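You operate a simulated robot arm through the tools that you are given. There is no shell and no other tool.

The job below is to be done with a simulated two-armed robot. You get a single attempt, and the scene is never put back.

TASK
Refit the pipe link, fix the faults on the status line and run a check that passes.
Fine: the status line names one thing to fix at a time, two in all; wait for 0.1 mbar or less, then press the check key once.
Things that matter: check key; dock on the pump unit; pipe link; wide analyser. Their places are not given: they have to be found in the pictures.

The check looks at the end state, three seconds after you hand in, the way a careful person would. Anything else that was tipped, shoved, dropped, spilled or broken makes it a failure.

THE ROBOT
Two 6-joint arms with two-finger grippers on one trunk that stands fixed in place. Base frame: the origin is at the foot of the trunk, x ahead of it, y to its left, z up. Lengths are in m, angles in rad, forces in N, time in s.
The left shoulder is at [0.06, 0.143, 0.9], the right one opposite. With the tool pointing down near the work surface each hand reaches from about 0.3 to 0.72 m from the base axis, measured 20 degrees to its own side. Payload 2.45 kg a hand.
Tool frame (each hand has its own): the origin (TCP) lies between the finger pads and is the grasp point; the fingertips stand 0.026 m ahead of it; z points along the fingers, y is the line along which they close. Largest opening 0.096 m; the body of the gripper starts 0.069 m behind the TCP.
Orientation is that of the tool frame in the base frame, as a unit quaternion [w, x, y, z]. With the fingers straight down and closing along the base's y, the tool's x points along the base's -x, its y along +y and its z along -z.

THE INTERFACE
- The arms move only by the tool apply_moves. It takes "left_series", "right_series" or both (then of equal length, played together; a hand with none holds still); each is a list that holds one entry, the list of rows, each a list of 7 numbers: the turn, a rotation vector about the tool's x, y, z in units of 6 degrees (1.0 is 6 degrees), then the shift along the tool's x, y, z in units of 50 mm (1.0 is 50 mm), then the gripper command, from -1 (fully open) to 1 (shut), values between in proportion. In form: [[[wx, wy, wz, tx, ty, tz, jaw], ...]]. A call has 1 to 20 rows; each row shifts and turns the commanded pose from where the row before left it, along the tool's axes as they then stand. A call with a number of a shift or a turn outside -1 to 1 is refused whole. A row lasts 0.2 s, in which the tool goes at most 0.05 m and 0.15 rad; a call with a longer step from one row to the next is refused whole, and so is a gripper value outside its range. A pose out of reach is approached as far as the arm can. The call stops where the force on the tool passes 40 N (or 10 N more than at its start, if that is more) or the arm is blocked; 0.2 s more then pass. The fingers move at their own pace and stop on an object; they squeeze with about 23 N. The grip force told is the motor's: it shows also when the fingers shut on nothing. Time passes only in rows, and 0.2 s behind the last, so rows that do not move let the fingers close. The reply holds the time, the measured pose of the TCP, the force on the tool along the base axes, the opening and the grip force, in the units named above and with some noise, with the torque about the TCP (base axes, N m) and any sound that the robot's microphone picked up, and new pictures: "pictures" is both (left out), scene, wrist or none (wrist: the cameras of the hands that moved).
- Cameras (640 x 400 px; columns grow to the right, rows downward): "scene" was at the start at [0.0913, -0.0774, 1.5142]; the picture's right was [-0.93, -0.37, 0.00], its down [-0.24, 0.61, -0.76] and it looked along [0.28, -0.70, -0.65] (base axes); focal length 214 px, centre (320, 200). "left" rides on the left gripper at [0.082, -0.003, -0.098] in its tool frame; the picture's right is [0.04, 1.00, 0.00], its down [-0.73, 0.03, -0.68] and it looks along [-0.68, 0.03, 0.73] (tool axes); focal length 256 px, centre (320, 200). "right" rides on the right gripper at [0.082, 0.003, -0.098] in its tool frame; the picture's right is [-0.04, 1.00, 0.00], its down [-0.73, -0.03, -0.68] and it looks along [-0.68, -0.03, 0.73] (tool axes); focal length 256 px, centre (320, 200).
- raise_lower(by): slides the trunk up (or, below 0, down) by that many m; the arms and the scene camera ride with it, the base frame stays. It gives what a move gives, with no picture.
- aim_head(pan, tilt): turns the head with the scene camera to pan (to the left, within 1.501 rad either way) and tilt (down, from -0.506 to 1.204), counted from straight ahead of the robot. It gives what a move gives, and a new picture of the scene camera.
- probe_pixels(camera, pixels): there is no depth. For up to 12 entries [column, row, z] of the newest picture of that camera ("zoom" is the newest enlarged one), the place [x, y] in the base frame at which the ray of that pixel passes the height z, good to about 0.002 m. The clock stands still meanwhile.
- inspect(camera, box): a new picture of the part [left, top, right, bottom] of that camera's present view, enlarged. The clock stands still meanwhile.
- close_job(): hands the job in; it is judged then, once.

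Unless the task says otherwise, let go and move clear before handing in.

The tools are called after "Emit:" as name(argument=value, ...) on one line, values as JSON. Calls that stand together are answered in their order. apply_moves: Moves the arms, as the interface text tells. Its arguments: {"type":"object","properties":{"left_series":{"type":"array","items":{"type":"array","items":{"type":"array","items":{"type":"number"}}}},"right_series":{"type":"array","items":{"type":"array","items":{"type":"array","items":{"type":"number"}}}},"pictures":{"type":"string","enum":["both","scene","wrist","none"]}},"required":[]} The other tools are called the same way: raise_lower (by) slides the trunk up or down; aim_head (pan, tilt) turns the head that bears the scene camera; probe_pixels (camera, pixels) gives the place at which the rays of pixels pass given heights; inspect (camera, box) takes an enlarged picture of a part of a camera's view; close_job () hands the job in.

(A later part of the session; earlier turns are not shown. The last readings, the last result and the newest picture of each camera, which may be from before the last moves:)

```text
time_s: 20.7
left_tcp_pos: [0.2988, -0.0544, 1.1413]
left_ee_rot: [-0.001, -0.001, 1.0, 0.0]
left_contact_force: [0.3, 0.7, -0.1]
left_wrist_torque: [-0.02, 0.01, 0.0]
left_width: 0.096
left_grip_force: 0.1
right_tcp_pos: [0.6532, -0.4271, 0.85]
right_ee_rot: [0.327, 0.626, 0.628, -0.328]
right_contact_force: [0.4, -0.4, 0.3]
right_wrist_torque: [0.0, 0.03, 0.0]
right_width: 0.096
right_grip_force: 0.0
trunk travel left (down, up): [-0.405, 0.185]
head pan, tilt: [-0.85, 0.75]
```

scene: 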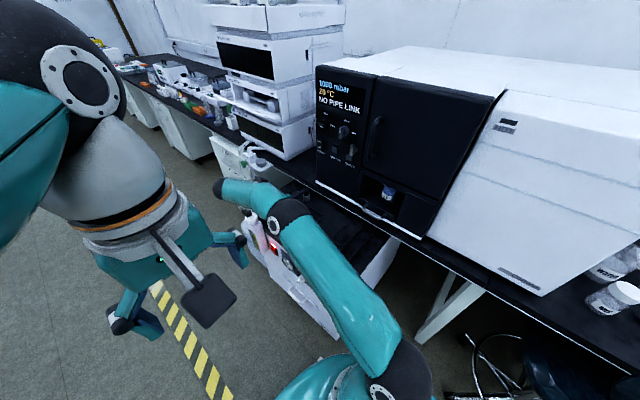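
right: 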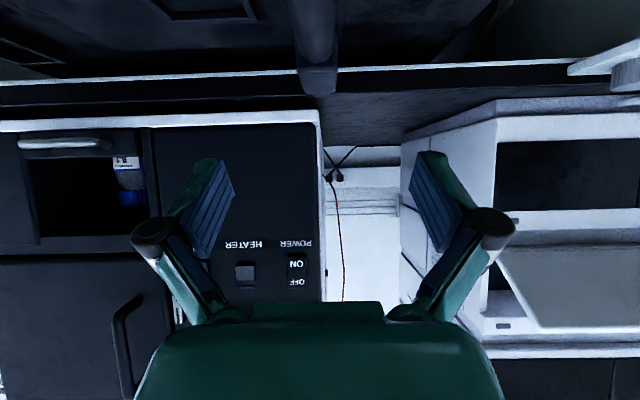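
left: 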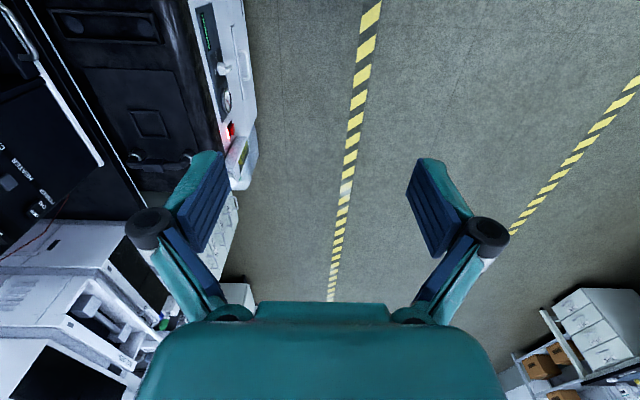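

The link's block is centred near column 318, matching the finger midline, with its top at z≈0.778 and y from about -0.478 to -0.533. I'll drop onto the approach line and advance part-way.

Emit:
apply_moves(right_series=[[[0, 0, 0, 0.5, -0.04, 0, -1], [0, 0, 0, 0, 0, 0.6, -1], [0, 0, 0, 0, 0, 0.6, -1]]], pictures="both")

Emit:
inspect(camera="scene", box=[200, 160, 360, 280])

```text
time_s: 21.5
left_tcp_pos: [0.299, -0.0558, 1.1411]
left_ee_rot: [-0.001, 0.0, 1.0, 0.0]
left_contact_force: [-0.1, -0.5, -0.7]
left_wrist_torque: [0.01, 0.02, -0.02]
left_width: 0.0961
left_grip_force: 0.0
right_tcp_pos: [0.6507, -0.4636, 0.7934]
right_ee_rot: [0.327, 0.627, 0.627, -0.328]
right_contact_force: [-0.2, -0.2, 0.8]
right_wrist_torque: [0.0, 0.02, 0.0]
right_width: 0.0959
right_grip_force: 0.0
trunk travel left (down, up): [-0.405, 0.185]
head pan, tilt: [-0.85, 0.75]
```

scene: 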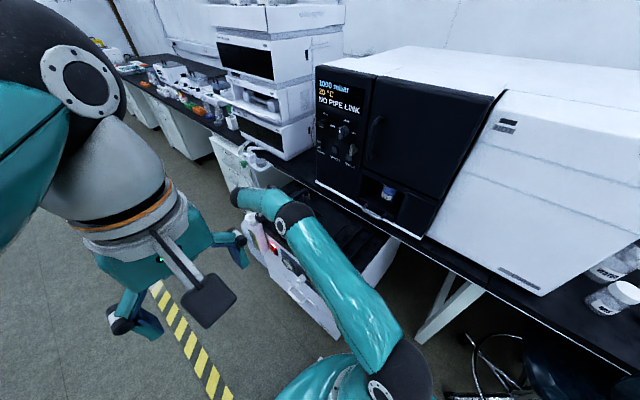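
right: 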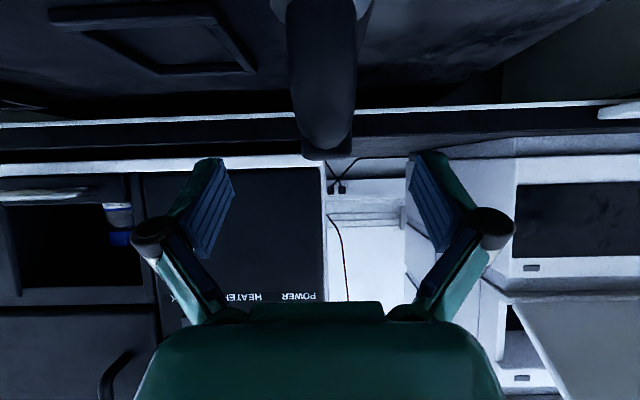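

```text
3.33 times, centred on (280, 220) of scene
```

zoom: 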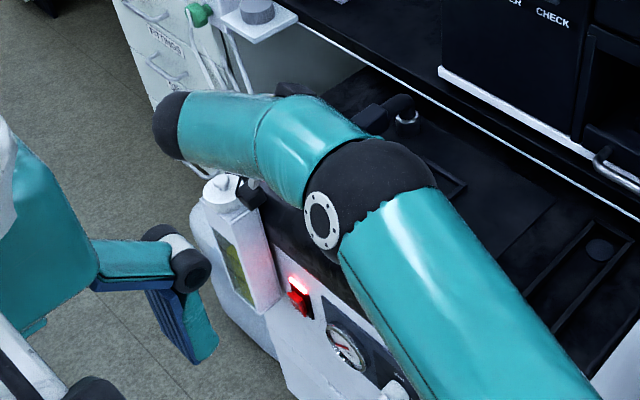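

The bar and block are centred between the fingers (columns 288-357 against fingers at 230 and 410). Before advancing I'll check the filter bottle cap near scene (250,216) for clearance to the wrist camera.

Emit:
probe_pixels(camera="scene", pixels=[[250.6, 216, 0.6], [250.6, 216, 0.65], [250.6, 216, 0.7], [250.6, 216, 0.75], [258, 218, 0.7], [258, 218, 0.75], [258, 218, 0.8]])

Emit:
inspect(camera="scene", box=[225, 170, 315, 230])

```text
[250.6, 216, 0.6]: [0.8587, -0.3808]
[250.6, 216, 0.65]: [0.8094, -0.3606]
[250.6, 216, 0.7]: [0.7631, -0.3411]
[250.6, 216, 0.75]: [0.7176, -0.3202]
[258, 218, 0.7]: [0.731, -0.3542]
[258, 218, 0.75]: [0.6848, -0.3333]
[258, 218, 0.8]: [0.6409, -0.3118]
```

```text
6.67 times, centred on (270, 200) of scene
```

zoom: 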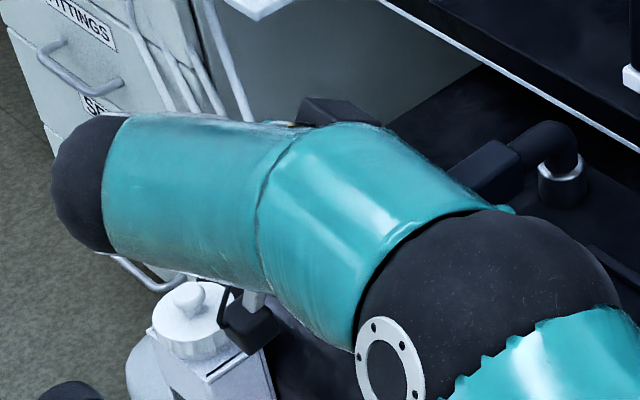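

The cap sits at about (0.76,-0.34,0.70), more than 0.1 m from the wrist camera in x, so the way is clear. I'll advance 0.044 m onto the block and close gently.

Emit:
apply_moves(right_series=[[[0, 0, 0, 0, 0, 0.3, -1], [0, 0, 0, 0, 0, 0.3, -1], [0, 0, 0, 0, 0, 0.3, -1]]], pictures="both")

Emit:
inspect(camera="scene", box=[225, 170, 345, 250])

```text
time_s: 22.3
left_tcp_pos: [0.2996, -0.0552, 1.1425]
left_ee_rot: [0.0, 0.0, 1.0, 0.0]
left_contact_force: [-0.6, -0.7, 0.8]
left_wrist_torque: [0.0, 0.0, 0.01]
left_width: 0.0959
left_grip_force: 0.0
right_tcp_pos: [0.6516, -0.5019, 0.7708]
right_ee_rot: [0.328, 0.626, 0.627, -0.327]
right_contact_force: [0.2, -0.3, -0.2]
right_wrist_torque: [0.01, -0.02, 0.0]
right_width: 0.0959
right_grip_force: 0.1
trunk travel left (down, up): [-0.405, 0.185]
head pan, tilt: [-0.85, 0.75]
```

scene: 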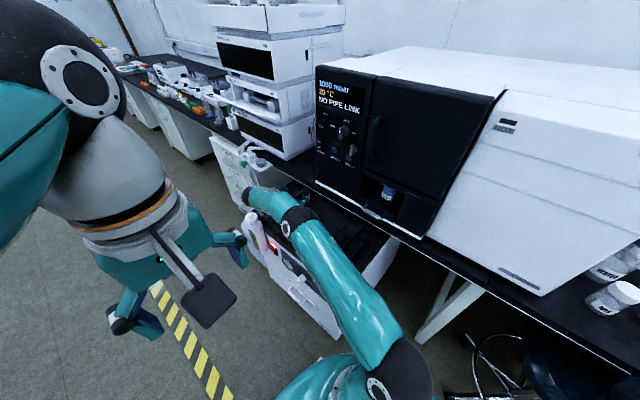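
right: 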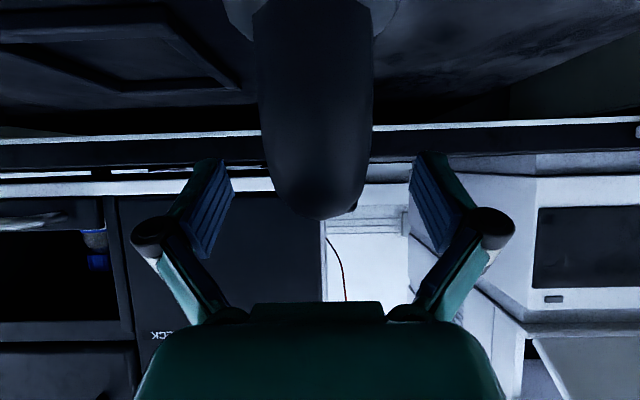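

```text
5.00 times, centred on (285, 210) of scene
```

zoom: 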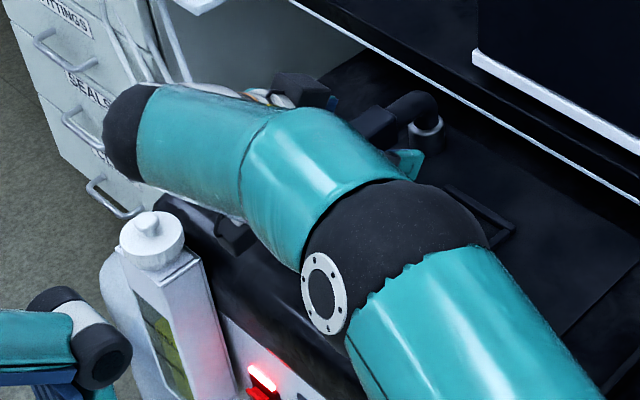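

The block sits between the fingers at TCP (0.652,-0.502,0.771). I'll close on it.

Emit:
apply_moves(right_series=[[[0, 0, 0, 0, 0, 0, 1], [0, 0, 0, 0, 0, 0, 1], [0, 0, 0, 0, 0, 0, 1], [0, 0, 0, 0, 0, 0, 1]]], pictures="both")

```text
time_s: 23.3
left_tcp_pos: [0.2996, -0.0545, 1.1411]
left_ee_rot: [0.0, 0.0, 1.0, 0.0]
left_contact_force: [-0.4, -0.2, -0.6]
left_wrist_torque: [0.01, -0.01, -0.03]
left_width: 0.096
left_grip_force: 0.0
right_tcp_pos: [0.6517, -0.502, 0.7711]
right_ee_rot: [0.328, 0.626, 0.627, -0.327]
right_contact_force: [0.1, 0.4, 1.6]
right_wrist_torque: [-0.04, 0.0, -0.04]
right_width: 0.0276
right_grip_force: 22.9
trunk travel left (down, up): [-0.405, 0.185]
head pan, tilt: [-0.85, 0.75]
```

scene: 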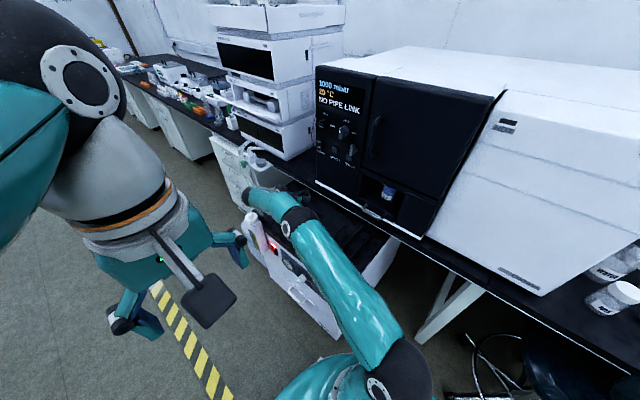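
right: 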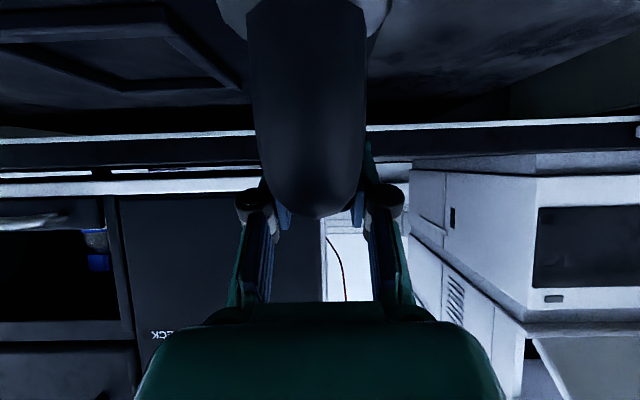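

The grip holds at width 0.0276 m with 22.9 N. I'll lift straight up 0.02 m and check the force.

Emit:
apply_moves(right_series=[[[0, 0, 0, -0.164, 0, -0.114, 1], [0, 0, 0, -0.164, 0, -0.114, 1], [0, 0, 0, 0, 0, 0, 1]]], pictures="wrist")

```text
time_s: 24.1
left_tcp_pos: [0.3004, -0.0553, 1.1425]
left_ee_rot: [0.0, 0.0, 1.0, 0.0]
left_contact_force: [-0.3, -0.2, -0.4]
left_wrist_torque: [0.0, -0.02, -0.02]
left_width: 0.096
left_grip_force: 0.1
right_tcp_pos: [0.6524, -0.5015, 0.79]
right_ee_rot: [0.327, 0.626, 0.627, -0.328]
right_contact_force: [-0.3, 0.1, -2.0]
right_wrist_torque: [0.01, -0.01, -0.02]
right_width: 0.0281
right_grip_force: 23.1
trunk travel left (down, up): [-0.405, 0.185]
head pan, tilt: [-0.85, 0.75]
```

right: 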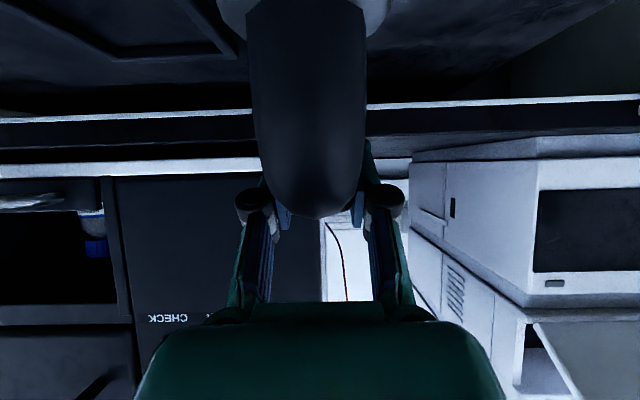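

The link came free (2 N weight, unmoved in the picture). I'll lift further, shift slightly away from the bench, and carry it toward the dock, keeping clear of the analyser's tray handle near (0.335,-0.617,0.80).

Emit:
apply_moves(right_series=[[[0, 0, 0, -0.657, 0, -0.457, 1], [0, 0, 0, 0.343, 0, -0.493, 1], [0, 0, 0, 0, -0.6, 0, 1], [0, 0, 0, 0, -0.7, 0, 1], [0, 0, 0, 0, -0.7, 0, 1], [0, 0, 0, 0, -0.7, 0, 1]]], pictures="both")

```text
time_s: 25.5
left_tcp_pos: [0.2989, -0.0546, 1.1417]
left_ee_rot: [0.0, 0.0, 1.0, 0.0]
left_contact_force: [0.5, 1.1, 0.2]
left_wrist_torque: [-0.02, -0.01, 0.01]
left_width: 0.0958
left_grip_force: 0.1
right_tcp_pos: [0.5157, -0.4713, 0.8322]
right_ee_rot: [0.329, 0.626, 0.628, -0.326]
right_contact_force: [0.1, -0.3, -2.2]
right_wrist_torque: [0.04, 0.02, 0.03]
right_width: 0.0279
right_grip_force: 22.8
trunk travel left (down, up): [-0.405, 0.185]
head pan, tilt: [-0.85, 0.75]
```

scene: 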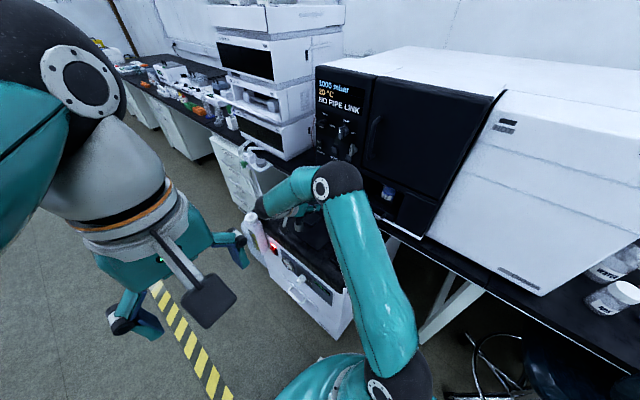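
right: 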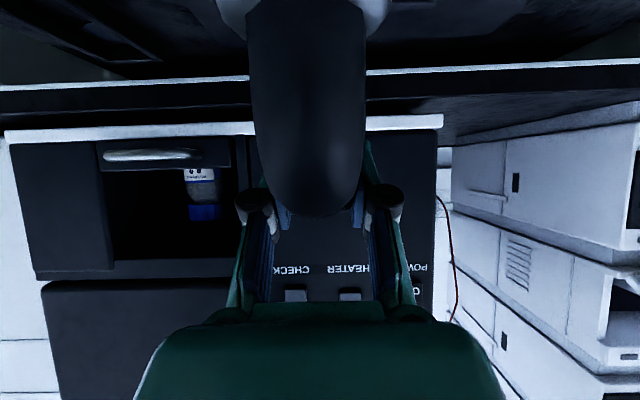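

The link travels well at (0.516,-0.471,0.832). I'll continue toward the dock.

Emit:
apply_moves(right_series=[[[0, 0, 0, 0, -0.7, 0, 1], [0, 0, 0, 0, -0.7, 0, 1], [0, 0, 0, 0, -0.7, 0, 1], [0, 0, 0, 0, -0.6, 0, 1]]], pictures="both")

```text
time_s: 26.5
left_tcp_pos: [0.2985, -0.0545, 1.142]
left_ee_rot: [0.0, -0.001, 1.0, 0.0]
left_contact_force: [-0.9, 0.1, -0.1]
left_wrist_torque: [-0.03, -0.01, 0.0]
left_width: 0.0959
left_grip_force: 0.1
right_tcp_pos: [0.3777, -0.4726, 0.8304]
right_ee_rot: [0.328, 0.626, 0.627, -0.327]
right_contact_force: [-0.2, 0.6, -2.4]
right_wrist_torque: [0.01, -0.02, 0.01]
right_width: 0.0279
right_grip_force: 23.5
trunk travel left (down, up): [-0.405, 0.185]
head pan, tilt: [-0.85, 0.75]
```

scene: 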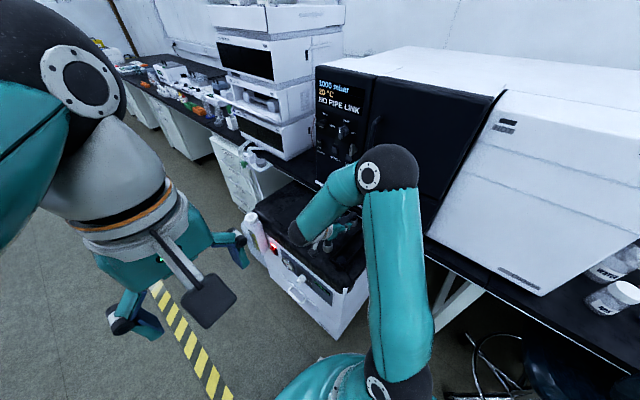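
right: 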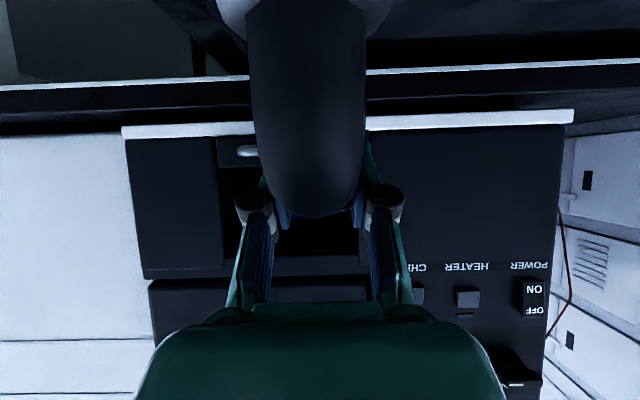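

The wrist camera can't see the dock from this tilt, so I'll check the scene camera's view of the link and dock.

Emit:
inspect(camera="scene", box=[290, 195, 400, 270])

Emit:
inspect(camera="left", box=[0, 0, 320, 200])

```text
5.33 times, centred on (345, 232) of scene
```

zoom: 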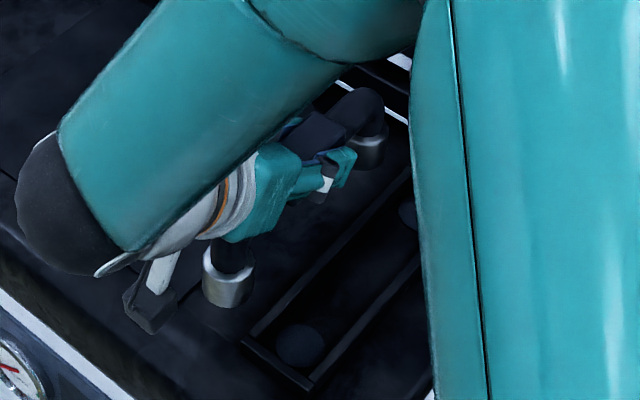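

```text
2.00 times, centred on (160, 100) of left
```

zoom: 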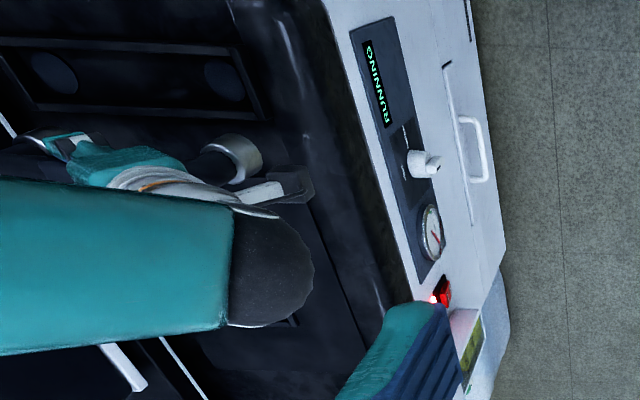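

Both scene and left cameras show the link's metal-collared feet and the dock's sockets. I'll probe foot and socket pixels from both.

Emit:
probe_pixels(camera="scene", pixels=[[327.75, 247.5, 0.76], [327.75, 247.5, 0.77], [341.25, 259.2, 0.7], [341.25, 259.2, 0.69], [336.5, 239.5, 0.7], [329.6, 223.5, 0.76]])

Emit:
probe_pixels(camera="left", pixels=[[112.5, 40, 0.7], [27.5, 36, 0.7], [112.5, 40, 0.69], [27.5, 36, 0.69], [122, 79, 0.76], [122, 79, 0.77]])

Emit:
inspect(camera="left", box=[0, 10, 150, 110])

```text
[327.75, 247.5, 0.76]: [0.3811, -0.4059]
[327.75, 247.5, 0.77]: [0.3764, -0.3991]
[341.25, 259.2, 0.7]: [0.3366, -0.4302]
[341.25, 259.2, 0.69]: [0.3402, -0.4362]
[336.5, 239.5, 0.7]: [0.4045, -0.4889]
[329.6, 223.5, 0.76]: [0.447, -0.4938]
```

```text
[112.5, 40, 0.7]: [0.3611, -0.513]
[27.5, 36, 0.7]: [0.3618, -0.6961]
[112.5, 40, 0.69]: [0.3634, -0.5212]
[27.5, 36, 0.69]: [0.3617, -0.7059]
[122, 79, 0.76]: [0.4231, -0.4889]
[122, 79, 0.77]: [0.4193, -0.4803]
```

```text
4.00 times, centred on (75, 60) of left
```

zoom: 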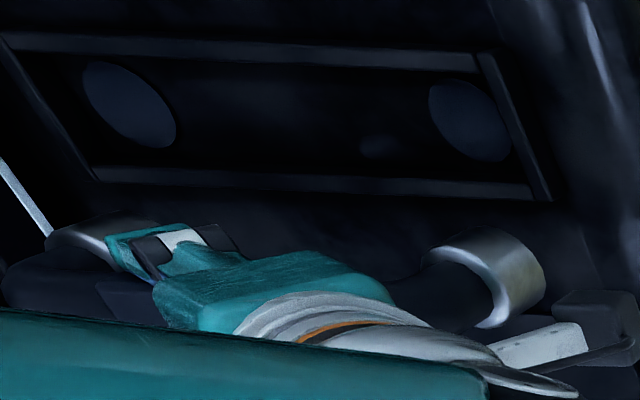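

The left probe used an outdated picture, so I'll probe the newest zoom instead, which is from the left camera's present view.

Emit:
probe_pixels(camera="zoom", pixels=[[471, 120, 0.7], [130, 103, 0.7], [471, 120, 0.69], [130, 103, 0.69], [545, 200, 0.7], [535, 190, 0.7], [95, 177, 0.7], [2, 40, 0.7], [480, 60, 0.7], [517, 270, 0.77], [450, 245, 0.8], [517, 270, 0.76]])

```text
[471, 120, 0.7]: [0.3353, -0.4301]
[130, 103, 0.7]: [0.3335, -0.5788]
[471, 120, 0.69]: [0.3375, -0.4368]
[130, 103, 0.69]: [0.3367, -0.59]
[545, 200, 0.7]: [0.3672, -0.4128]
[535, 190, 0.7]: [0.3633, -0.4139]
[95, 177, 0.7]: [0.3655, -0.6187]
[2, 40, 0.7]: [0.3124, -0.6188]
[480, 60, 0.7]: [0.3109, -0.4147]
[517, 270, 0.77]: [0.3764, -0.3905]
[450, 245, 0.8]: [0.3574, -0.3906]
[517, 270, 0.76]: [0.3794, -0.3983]
```

Three views agree: sockets at (0.335,-0.430) and (0.334,-0.579), and the link's near foot hangs where expected. I'll move over the dock, lower 0.03 m and align in y.

Emit:
apply_moves(right_series=[[[0, 0, 0, 0, -0.43, 0, 1], [0, 0, 0, 0, -0.43, 0, 1], [0, 0, 0, 0.493, 0, 0.343, 1], [0, 0, 0, -0.32, 0, 0.46, 1], [0, 0, 0, 0, 0, 0, 1]]], pictures="both")

Emit:
inspect(camera="left", box=[0, 10, 150, 110])

Emit:
inspect(camera="scene", box=[300, 210, 400, 280])

```text
time_s: 27.7
left_tcp_pos: [0.2994, -0.0556, 1.1418]
left_ee_rot: [0.0, 0.0, 1.0, 0.0]
left_contact_force: [1.1, -0.6, -1.6]
left_wrist_torque: [0.02, 0.03, 0.01]
left_width: 0.0958
left_grip_force: 0.2
right_tcp_pos: [0.3366, -0.503, 0.7989]
right_ee_rot: [0.327, 0.626, 0.627, -0.327]
right_contact_force: [-0.3, -0.2, -2.0]
right_wrist_torque: [0.03, 0.02, 0.01]
right_width: 0.0274
right_grip_force: 23.5
trunk travel left (down, up): [-0.405, 0.185]
head pan, tilt: [-0.85, 0.75]
```

scene: 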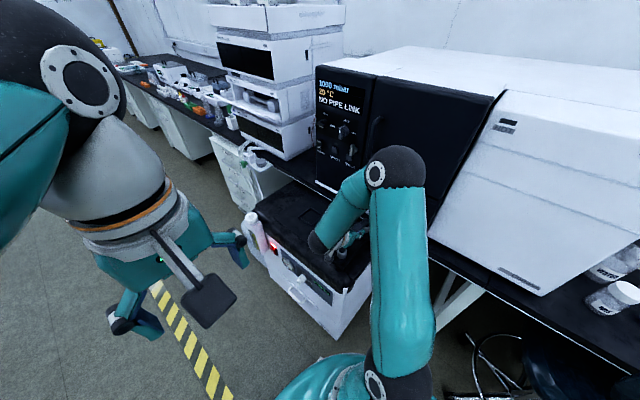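
right: 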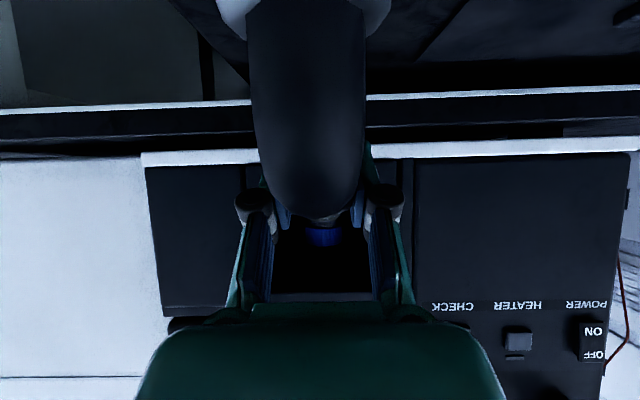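

```text
4.00 times, centred on (75, 60) of left
```

zoom: 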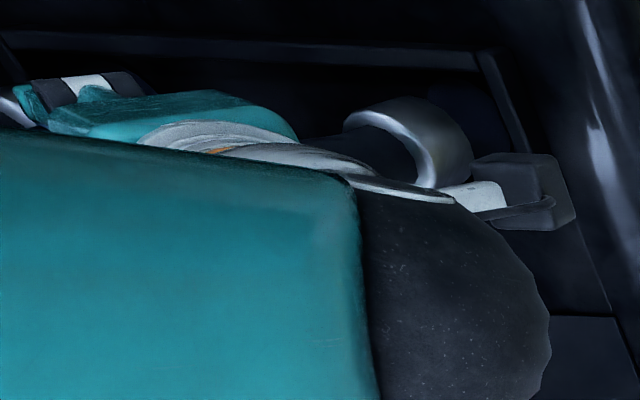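

```text
5.71 times, centred on (350, 245) of scene
```

zoom: 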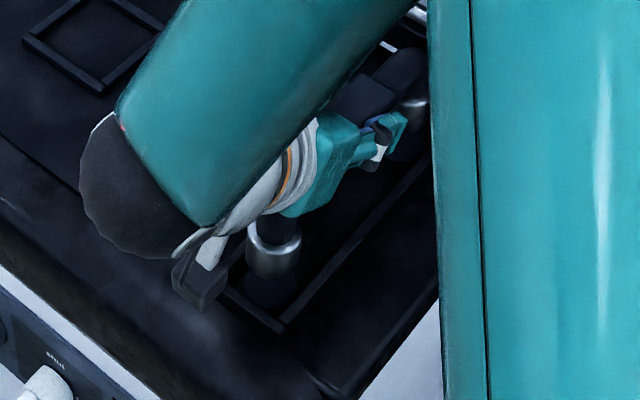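

The near collar hangs over the near socket in the scene zoom (collar (275,255), socket shadow (270,290)). I'll probe that collar's bottom at z≈0.728.

Emit:
probe_pixels(camera="zoom", pixels=[[273, 268, 0.728], [247, 262, 0.728], [300, 262, 0.728], [273, 279, 0.728], [270, 293, 0.7], [283, 326, 0.7], [416, 125, 0.728]])

```text
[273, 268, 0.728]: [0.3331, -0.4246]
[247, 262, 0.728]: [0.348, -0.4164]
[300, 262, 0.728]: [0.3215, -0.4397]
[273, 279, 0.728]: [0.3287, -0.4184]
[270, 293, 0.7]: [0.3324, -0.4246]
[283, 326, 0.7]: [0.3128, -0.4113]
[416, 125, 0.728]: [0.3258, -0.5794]
```

The collar centre estimate (0.334,-0.427) is within 3 mm of the socket. I'll make a tiny correction and lower in small steps while watching the force.

Emit:
apply_moves(right_series=[[[0, 0, 0, 0.011, -0.03, -0.016, 1], [0, 0, 0, 0.164, 0, 0.114, 1], [0, 0, 0, 0.164, 0, 0.114, 1], [0, 0, 0, 0, 0, 0, 1]]], pictures="none")

Emit:
inspect(camera="scene", box=[310, 215, 390, 275])

```text
time_s: 28.7
left_tcp_pos: [0.2988, -0.0545, 1.142]
left_ee_rot: [-0.001, 0.0, 1.0, -0.001]
left_contact_force: [-0.7, 0.3, 0.3]
left_wrist_torque: [0.03, 0.0, 0.01]
left_width: 0.0959
left_grip_force: 0.2
right_tcp_pos: [0.3365, -0.5, 0.78]
right_ee_rot: [0.326, 0.627, 0.627, -0.328]
right_contact_force: [0.0, -0.8, -3.0]
right_wrist_torque: [-0.03, 0.0, -0.01]
right_width: 0.028
right_grip_force: 23.1
trunk travel left (down, up): [-0.405, 0.185]
head pan, tilt: [-0.85, 0.75]
```

```text
6.67 times, centred on (350, 245) of scene
```

zoom: 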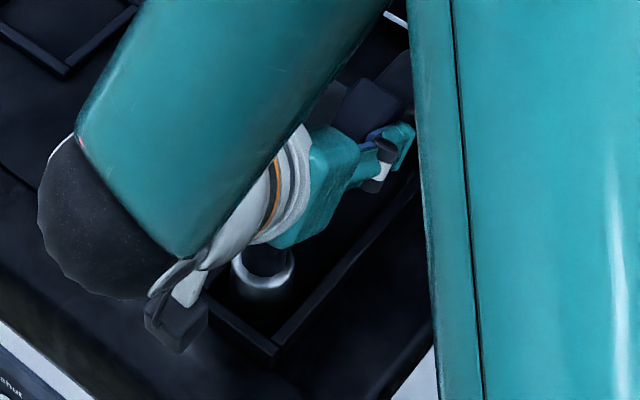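

No contact yet at z 0.780 (only the 2–3 N weight). I'll lower another 10 mm slowly.

Emit:
apply_moves(right_series=[[[0, 0, 0, 0.082, 0, 0.057, 1], [0, 0, 0, 0.082, 0, 0.057, 1], [0, 0, 0, 0, 0, 0, 1]]], pictures="scene")

Emit:
inspect(camera="scene", box=[325, 230, 375, 270])

Emit:
inspect(camera="left", box=[0, 0, 150, 100])

```text
time_s: 29.5
left_tcp_pos: [0.2992, -0.0542, 1.1421]
left_ee_rot: [0.0, 0.0, 1.0, 0.0]
left_contact_force: [0.2, 0.8, 0.8]
left_wrist_torque: [-0.02, 0.01, -0.01]
left_width: 0.0959
left_grip_force: 0.0
right_tcp_pos: [0.3371, -0.5003, 0.77]
right_ee_rot: [0.328, 0.626, 0.627, -0.327]
right_contact_force: [-0.1, 0.3, -2.5]
right_wrist_torque: [0.01, 0.0, 0.04]
right_width: 0.0276
right_grip_force: 23.1
trunk travel left (down, up): [-0.405, 0.185]
head pan, tilt: [-0.85, 0.75]
```

scene: 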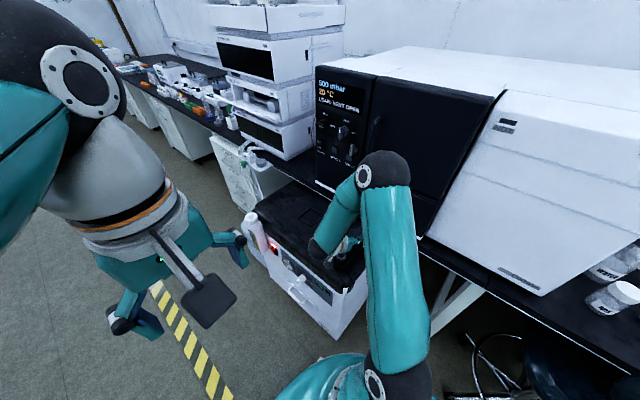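

```text
10.00 times, centred on (350, 250) of scene
```

zoom: 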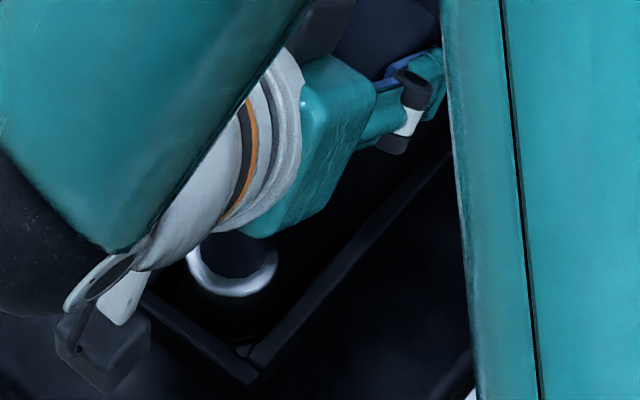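

```text
4.00 times, centred on (75, 50) of left
```

zoom: 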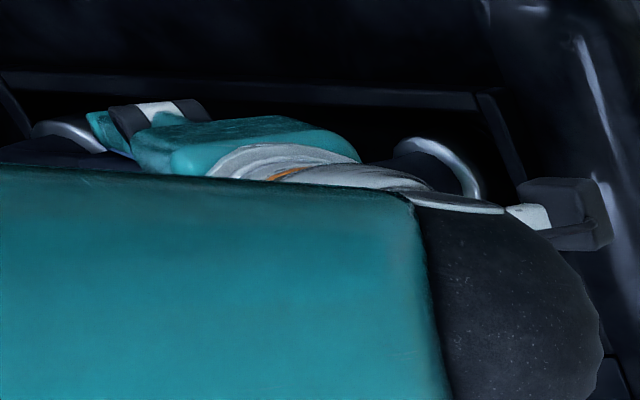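

The display changed to "500 mbar … LEAK: VENT OPEN", so the link is recognised. I'll keep lowering in small steps until it seats.

Emit:
apply_moves(right_series=[[[0, 0, 0, 0.041, 0, 0.0285, 1], [0, 0, 0, 0.041, 0, 0.0285, 1], [0, 0, 0, 0, 0, 0, 1]]], pictures="none")

Emit:
inspect(camera="scene", box=[310, 70, 370, 120])

```text
time_s: 30.3
left_tcp_pos: [0.2988, -0.0533, 1.141]
left_ee_rot: [-0.001, 0.0, 1.0, 0.0]
left_contact_force: [0.6, 0.2, 0.3]
left_wrist_torque: [0.02, -0.03, 0.02]
left_width: 0.096
left_grip_force: 0.0
right_tcp_pos: [0.3382, -0.4996, 0.7672]
right_ee_rot: [0.33, 0.625, 0.627, -0.328]
right_contact_force: [1.2, -1.3, 11.6]
right_wrist_torque: [0.29, 0.07, 0.02]
right_width: 0.0279
right_grip_force: 22.9
trunk travel left (down, up): [-0.405, 0.185]
head pan, tilt: [-0.85, 0.75]
```

```text
8.00 times, centred on (340, 95) of scene
```

zoom: 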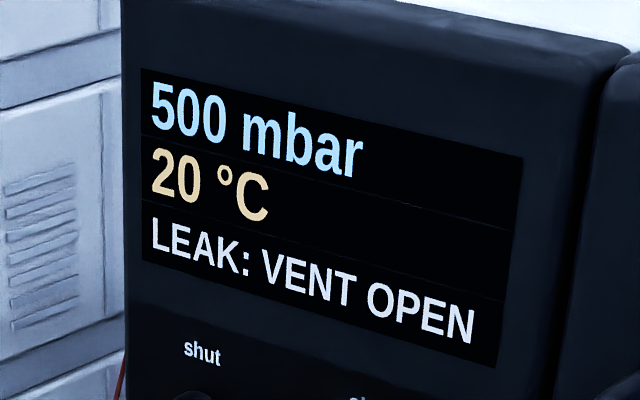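

The link seats with an 11.6 N contact at z 0.767. I'll release it and draw back along the tool axis.

Emit:
apply_moves(right_series=[[[0, 0, 0, -0.016, 0, -0.011, 1], [0, 0, 0, 0, 0, 0, -1], [0, 0, 0, 0, 0, 0, -1], [0, 0, 0, 0, 0, 0, -1], [0, 0, 0, 0, 0, 0, -1]]], pictures="both")

```text
time_s: 31.5
left_tcp_pos: [0.2986, -0.0543, 1.1413]
left_ee_rot: [0.0, 0.0, 1.0, -0.001]
left_contact_force: [-0.6, 0.2, -0.2]
left_wrist_torque: [0.0, -0.01, -0.02]
left_width: 0.0959
left_grip_force: 0.1
right_tcp_pos: [0.3378, -0.499, 0.7667]
right_ee_rot: [0.328, 0.626, 0.627, -0.327]
right_contact_force: [0.0, -0.4, 0.3]
right_wrist_torque: [-0.03, 0.0, 0.02]
right_width: 0.0962
right_grip_force: 0.2
trunk travel left (down, up): [-0.405, 0.185]
head pan, tilt: [-0.85, 0.75]
```

scene: 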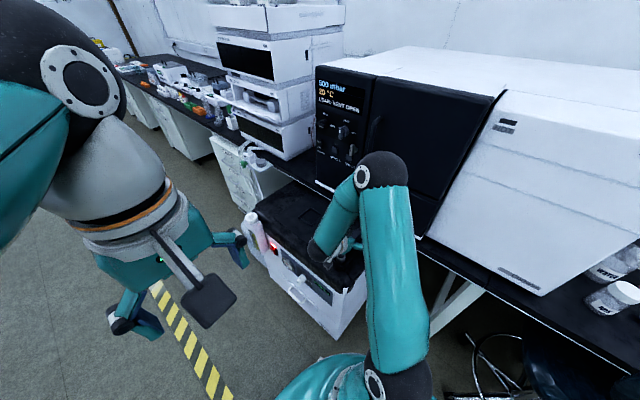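
right: 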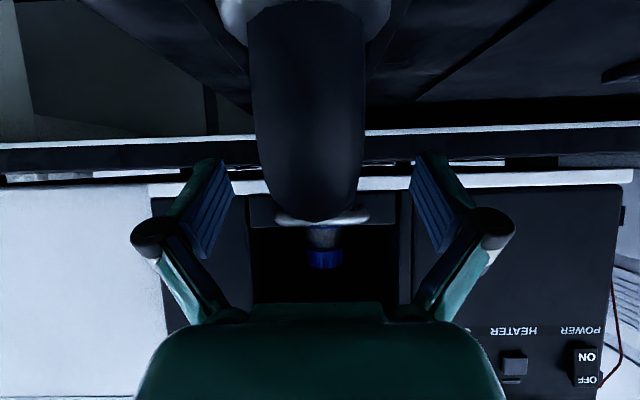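

Fingers are open and the link stands free. I'll retract 0.1 m along the tool axis and look at the result.

Emit:
apply_moves(right_series=[[[0, 0, 0, 0, 0, -0.6, -1], [0, 0, 0, 0, 0, -0.8, -1], [0, 0, 0, 0, 0, -0.8, -1]]], pictures="both")

Emit:
inspect(camera="scene", box=[300, 200, 420, 280])

Emit:
inspect(camera="left", box=[0, 0, 200, 130])

```text
time_s: 32.3
left_tcp_pos: [0.2987, -0.0551, 1.1408]
left_ee_rot: [0.0, 0.0, 1.0, 0.001]
left_contact_force: [0.6, 0.9, -1.2]
left_wrist_torque: [-0.05, 0.01, -0.01]
left_width: 0.096
left_grip_force: 0.2
right_tcp_pos: [0.3375, -0.4125, 0.8286]
right_ee_rot: [0.327, 0.626, 0.627, -0.328]
right_contact_force: [-0.2, 0.4, -0.1]
right_wrist_torque: [-0.04, -0.01, 0.03]
right_width: 0.0958
right_grip_force: 0.0
trunk travel left (down, up): [-0.405, 0.185]
head pan, tilt: [-0.85, 0.75]
```

scene: 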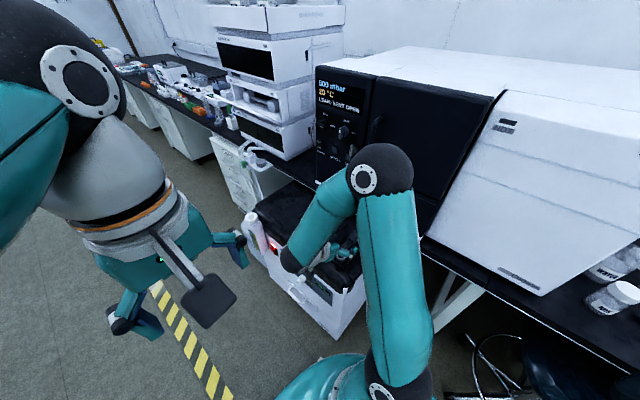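
right: 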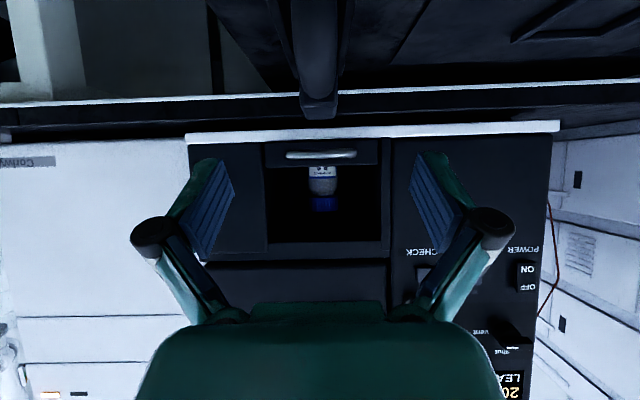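

```text
5.00 times, centred on (360, 240) of scene
```

zoom: 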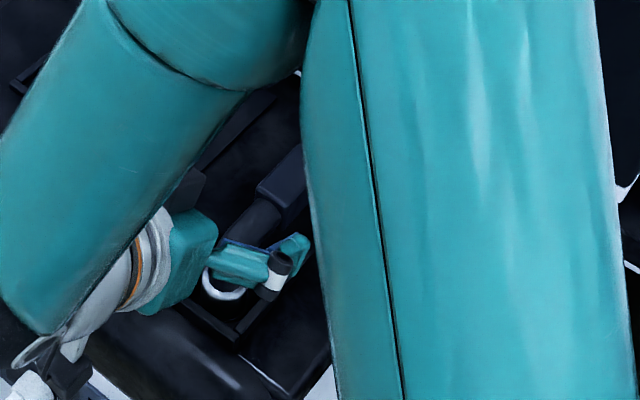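

```text
3.08 times, centred on (100, 65) of left
```

zoom: 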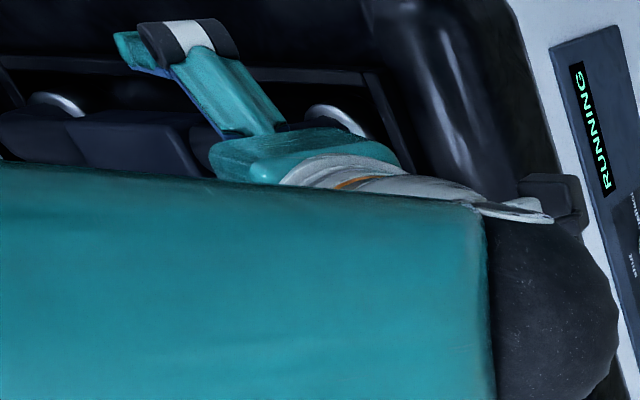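

The link sits in the dock and the display still reads "LEAK: VENT OPEN". Next is the vent knob, so I'll raise the trunk to work at panel height.

Emit:
raise_lower(by=0.15)

```text
time_s: 34.1
left_tcp_pos: [0.2994, -0.0558, 1.2928]
left_ee_rot: [0.001, 0.0, 1.0, 0.001]
left_contact_force: [0.4, 0.0, 0.5]
left_wrist_torque: [0.02, 0.0, 0.0]
left_width: 0.0959
left_grip_force: 0.0
right_tcp_pos: [0.3378, -0.4127, 0.9768]
right_ee_rot: [0.328, 0.626, 0.627, -0.327]
right_contact_force: [-0.3, 0.0, 0.5]
right_wrist_torque: [-0.06, 0.01, -0.05]
right_width: 0.096
right_grip_force: 0.1
trunk travel left (down, up): [-0.555, 0.035]
head pan, tilt: [-0.85, 0.75]
```

The right TCP is at (0.338,-0.413,0.977). I'll move +x to 0.5, then tilt the tool fully horizontal toward the panel.

Emit:
apply_moves(right_series=[[[0, 0, 0, 0, 0.8, 0, -1], [0, 0, 0, 0, 0.8, 0, -1], [0, -0.5, 0, 0, 0.8, 0, -1], [0, -1, 0, 0, 0.8, 0, -1], [0, -1, 0, 0, 0, 0, -1], [0, -1, 0, 0, 0, 0, -1], [0, -1, 0, 0, 0, 0, -1], [0, -1, 0, 0, 0, 0, -1], [0, -0.28, 0, 0, 0, 0, -1]]], pictures="both")

```text
time_s: 36.1
left_tcp_pos: [0.2987, -0.0536, 1.2915]
left_ee_rot: [0.0, 0.0, 1.0, 0.0]
left_contact_force: [-0.4, -0.6, -0.8]
left_wrist_torque: [0.01, -0.01, 0.0]
left_width: 0.096
left_grip_force: 0.1
right_tcp_pos: [0.4993, -0.4126, 0.9792]
right_ee_rot: [-0.5, -0.5, -0.5, 0.5]
right_contact_force: [0.3, 0.2, -0.2]
right_wrist_torque: [-0.02, 0.01, 0.02]
right_width: 0.096
right_grip_force: 0.1
trunk travel left (down, up): [-0.555, 0.035]
head pan, tilt: [-0.85, 0.75]
```

scene: 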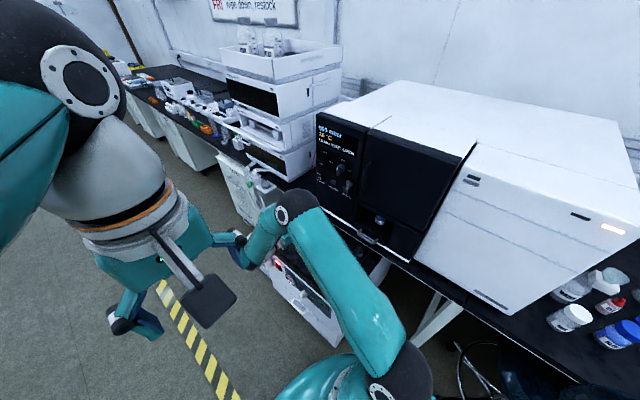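
right: 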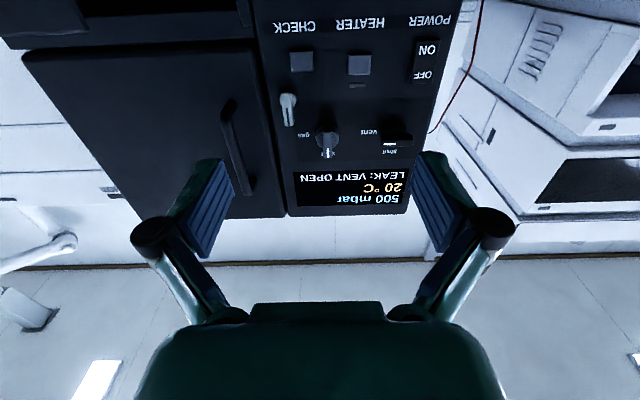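

The tool is horizontal and the panel is in view (upside down): vent knob at (396,137), gas knob at (327,140), display "500 mbar … LEAK: VENT OPEN". Triangulation puts the vent knob near (0.595,-0.612,1.067); I'll zoom on it.

Emit:
inspect(camera="right", box=[340, 90, 450, 170])

Emit:
inspect(camera="right", box=[250, 0, 470, 140])

Emit:
inspect(camera="scene", box=[305, 100, 375, 230])

```text
5.00 times, centred on (395, 130) of right
```

zoom: 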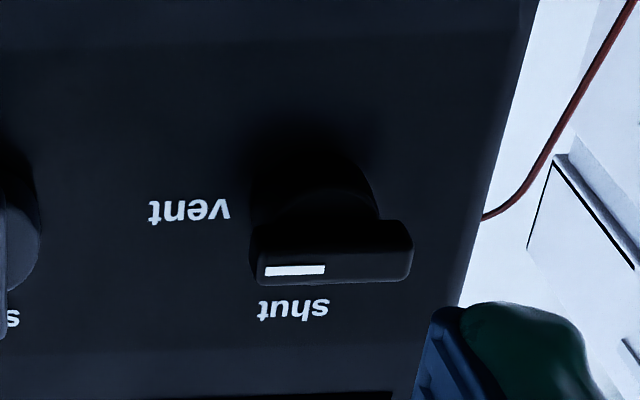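

```text
2.86 times, centred on (360, 70) of right
```

zoom: 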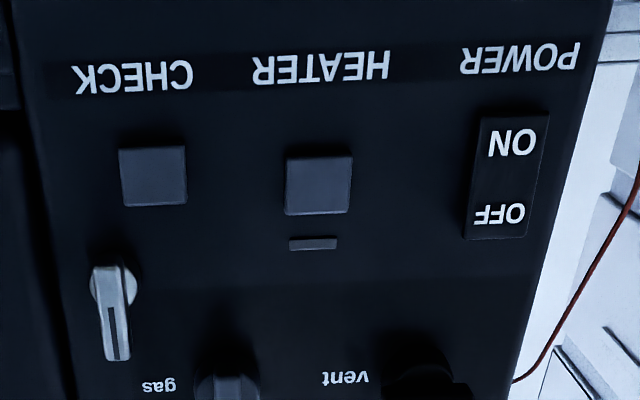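

```text
3.08 times, centred on (340, 165) of scene
```

zoom: 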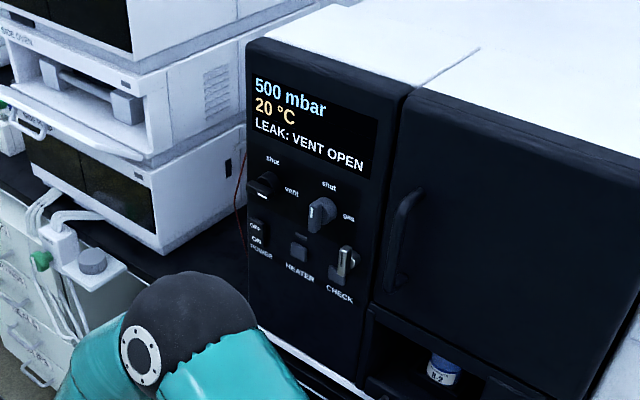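

The vent handle is a bar about 41 mm long and 13 mm thick, centre near (0.592,1.069) with its front at y≈-0.599. Its pointer is toward "vent", so it needs a quarter turn counter-clockwise to point up to "shut". I'll roll the hand -90° so the fingers close vertically across it.

Emit:
apply_moves(right_series=[[[0, 0, -1, 0, 0, 0, -1], [0, 0, -1, 0, 0, 0, -1], [0, 0, -1, 0, 0, 0, -1], [0, 0, -1, 0, 0, 0, -1], [0, 0, -1, 0, 0, 0, -1], [0, 0, -1, 0, 0, 0, -1], [0, 0, -1, 0, 0, 0, -1], [0, 0, -1, 0, 0, 0, -1], [0, 0, -1, 0, 0, 0, -1], [0, 0, -1, 0, 0, 0, -1], [0, 0, -1, 0, 0, 0, -1], [0, 0, -1, 0, 0, 0, -1], [0, 0, -1, 0, 0, 0, -1], [0, 0, -1, 0, 0, 0, -1], [0, 0, -1, 0, 0, 0, -1]]], pictures="both")

```text
time_s: 39.3
left_tcp_pos: [0.2994, -0.0545, 1.2923]
left_ee_rot: [0.001, -0.001, 1.0, 0.0]
left_contact_force: [1.3, 0.0, 0.0]
left_wrist_torque: [-0.01, 0.02, 0.03]
left_width: 0.0959
left_grip_force: 0.1
right_tcp_pos: [0.4995, -0.4131, 0.9779]
right_ee_rot: [-0.001, 0.0, 0.708, -0.706]
right_contact_force: [0.0, -0.1, 0.1]
right_wrist_torque: [-0.02, -0.01, -0.01]
right_width: 0.0959
right_grip_force: 0.1
trunk travel left (down, up): [-0.555, 0.035]
head pan, tilt: [-0.85, 0.75]
```

scene: 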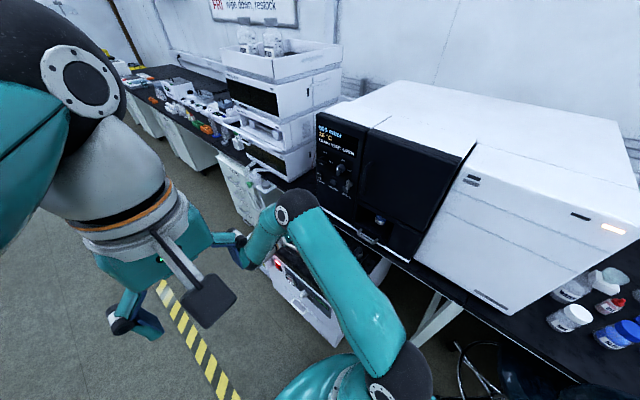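
right: 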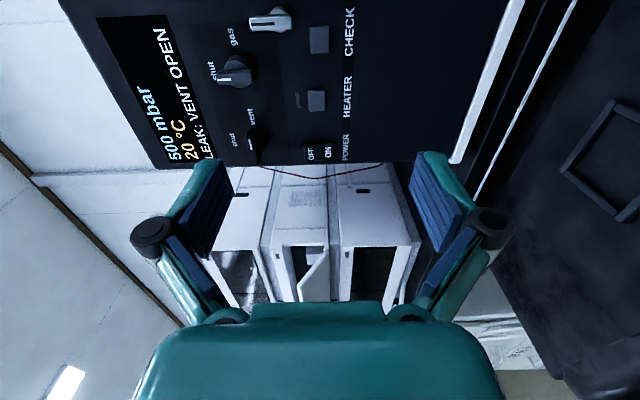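

The fingers now close vertically. I'll move to a pre-grasp point in front of the vent knob.

Emit:
apply_moves(right_series=[[[0, 0, 0, -0.46, -0.455, 0.4, -1], [0, 0, 0, -0.46, -0.455, 0.4, -1], [0, 0, 0, -0.46, -0.455, 0.4, -1], [0, 0, 0, -0.46, -0.455, 0.4, -1]]], pictures="both")

Emit:
inspect(camera="right", box=[200, 80, 440, 260])

```text
time_s: 40.3
left_tcp_pos: [0.2989, -0.0554, 1.292]
left_ee_rot: [0.0, 0.001, 1.0, 0.0]
left_contact_force: [-0.2, -0.8, 0.6]
left_wrist_torque: [0.0, -0.01, 0.0]
left_width: 0.0961
left_grip_force: 0.1
right_tcp_pos: [0.5897, -0.4922, 1.0681]
right_ee_rot: [0.0, -0.001, 0.708, -0.706]
right_contact_force: [-0.1, -0.8, 0.9]
right_wrist_torque: [0.02, 0.01, -0.01]
right_width: 0.0958
right_grip_force: 0.1
trunk travel left (down, up): [-0.555, 0.035]
head pan, tilt: [-0.85, 0.75]
```

scene: 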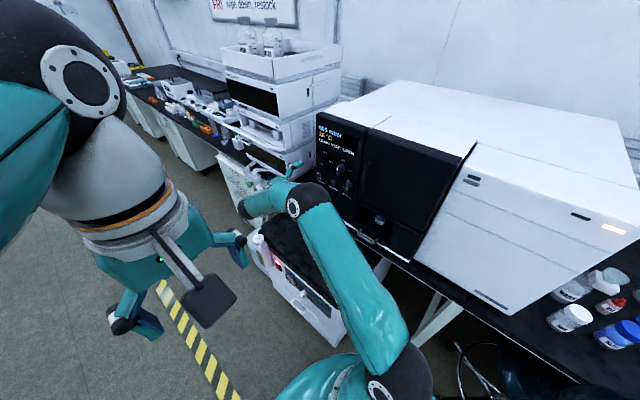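
right: 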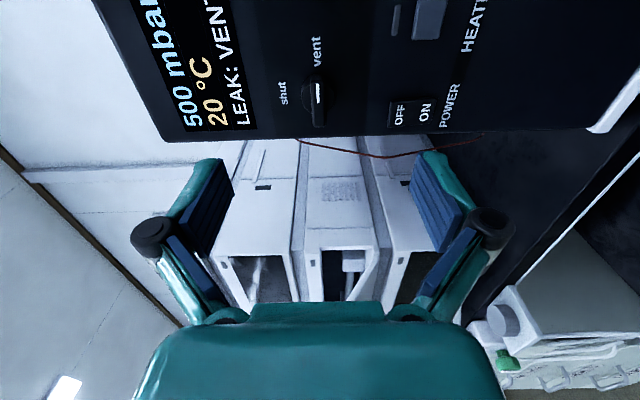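

```text
2.22 times, centred on (320, 170) of right
```

zoom: 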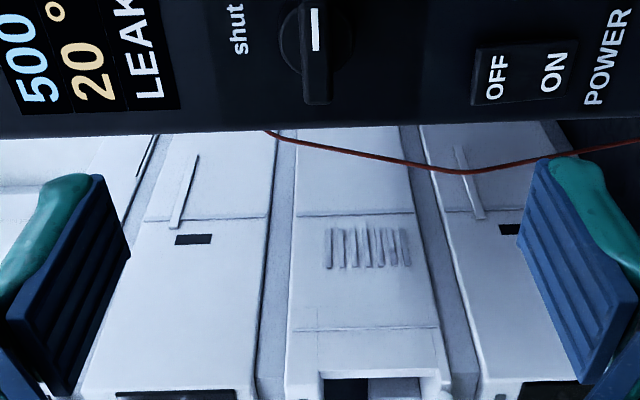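

The handle is on the finger midline (column 319 against 321), at about (0.591,1.070). I'll advance toward it, with a tiny alignment shift.

Emit:
apply_moves(right_series=[[[0, 0, 0, -0.03, -0.03, 0.5, -1], [0, 0, 0, 0, 0, 0.6, -1], [0, 0, 0, 0, 0, 0.5, -1], [0, 0, 0, 0, 0, 0, -1]]], pictures="both")

Emit:
inspect(camera="right", box=[220, 60, 420, 220])

```text
time_s: 41.3
left_tcp_pos: [0.2994, -0.0548, 1.2922]
left_ee_rot: [-0.001, -0.001, 1.0, 0.0]
left_contact_force: [0.6, 0.6, 0.1]
left_wrist_torque: [-0.02, 0.01, -0.01]
left_width: 0.0959
left_grip_force: 0.0
right_tcp_pos: [0.591, -0.5744, 1.0678]
right_ee_rot: [0.001, -0.001, 0.707, -0.707]
right_contact_force: [0.6, 0.3, -0.3]
right_wrist_torque: [0.01, -0.02, -0.01]
right_width: 0.096
right_grip_force: 0.1
trunk travel left (down, up): [-0.555, 0.035]
head pan, tilt: [-0.85, 0.75]
```

scene: 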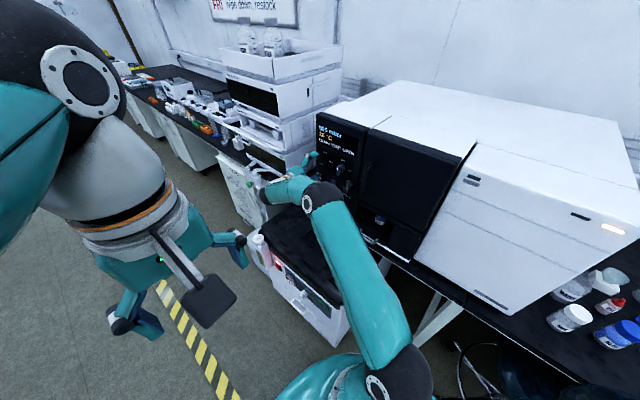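
right: 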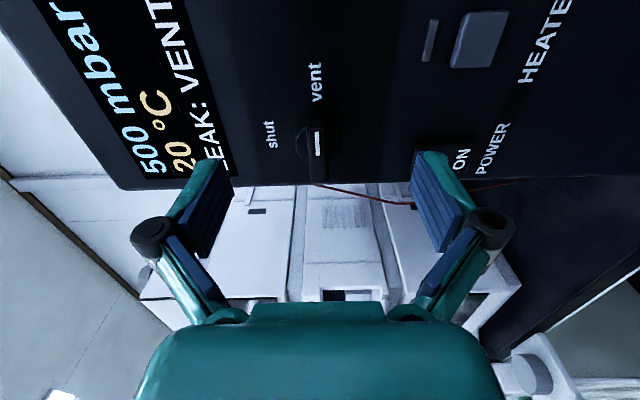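

```text
2.50 times, centred on (320, 140) of right
```

zoom: 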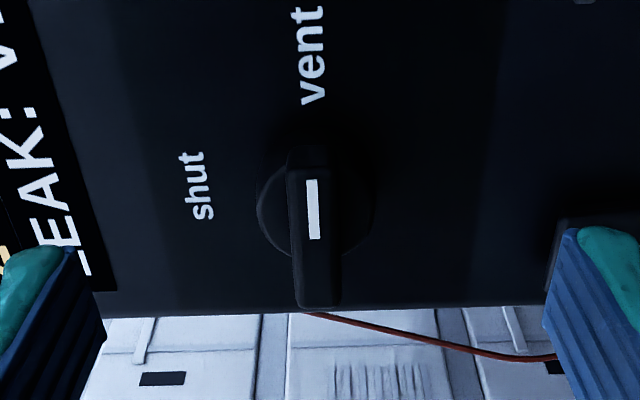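

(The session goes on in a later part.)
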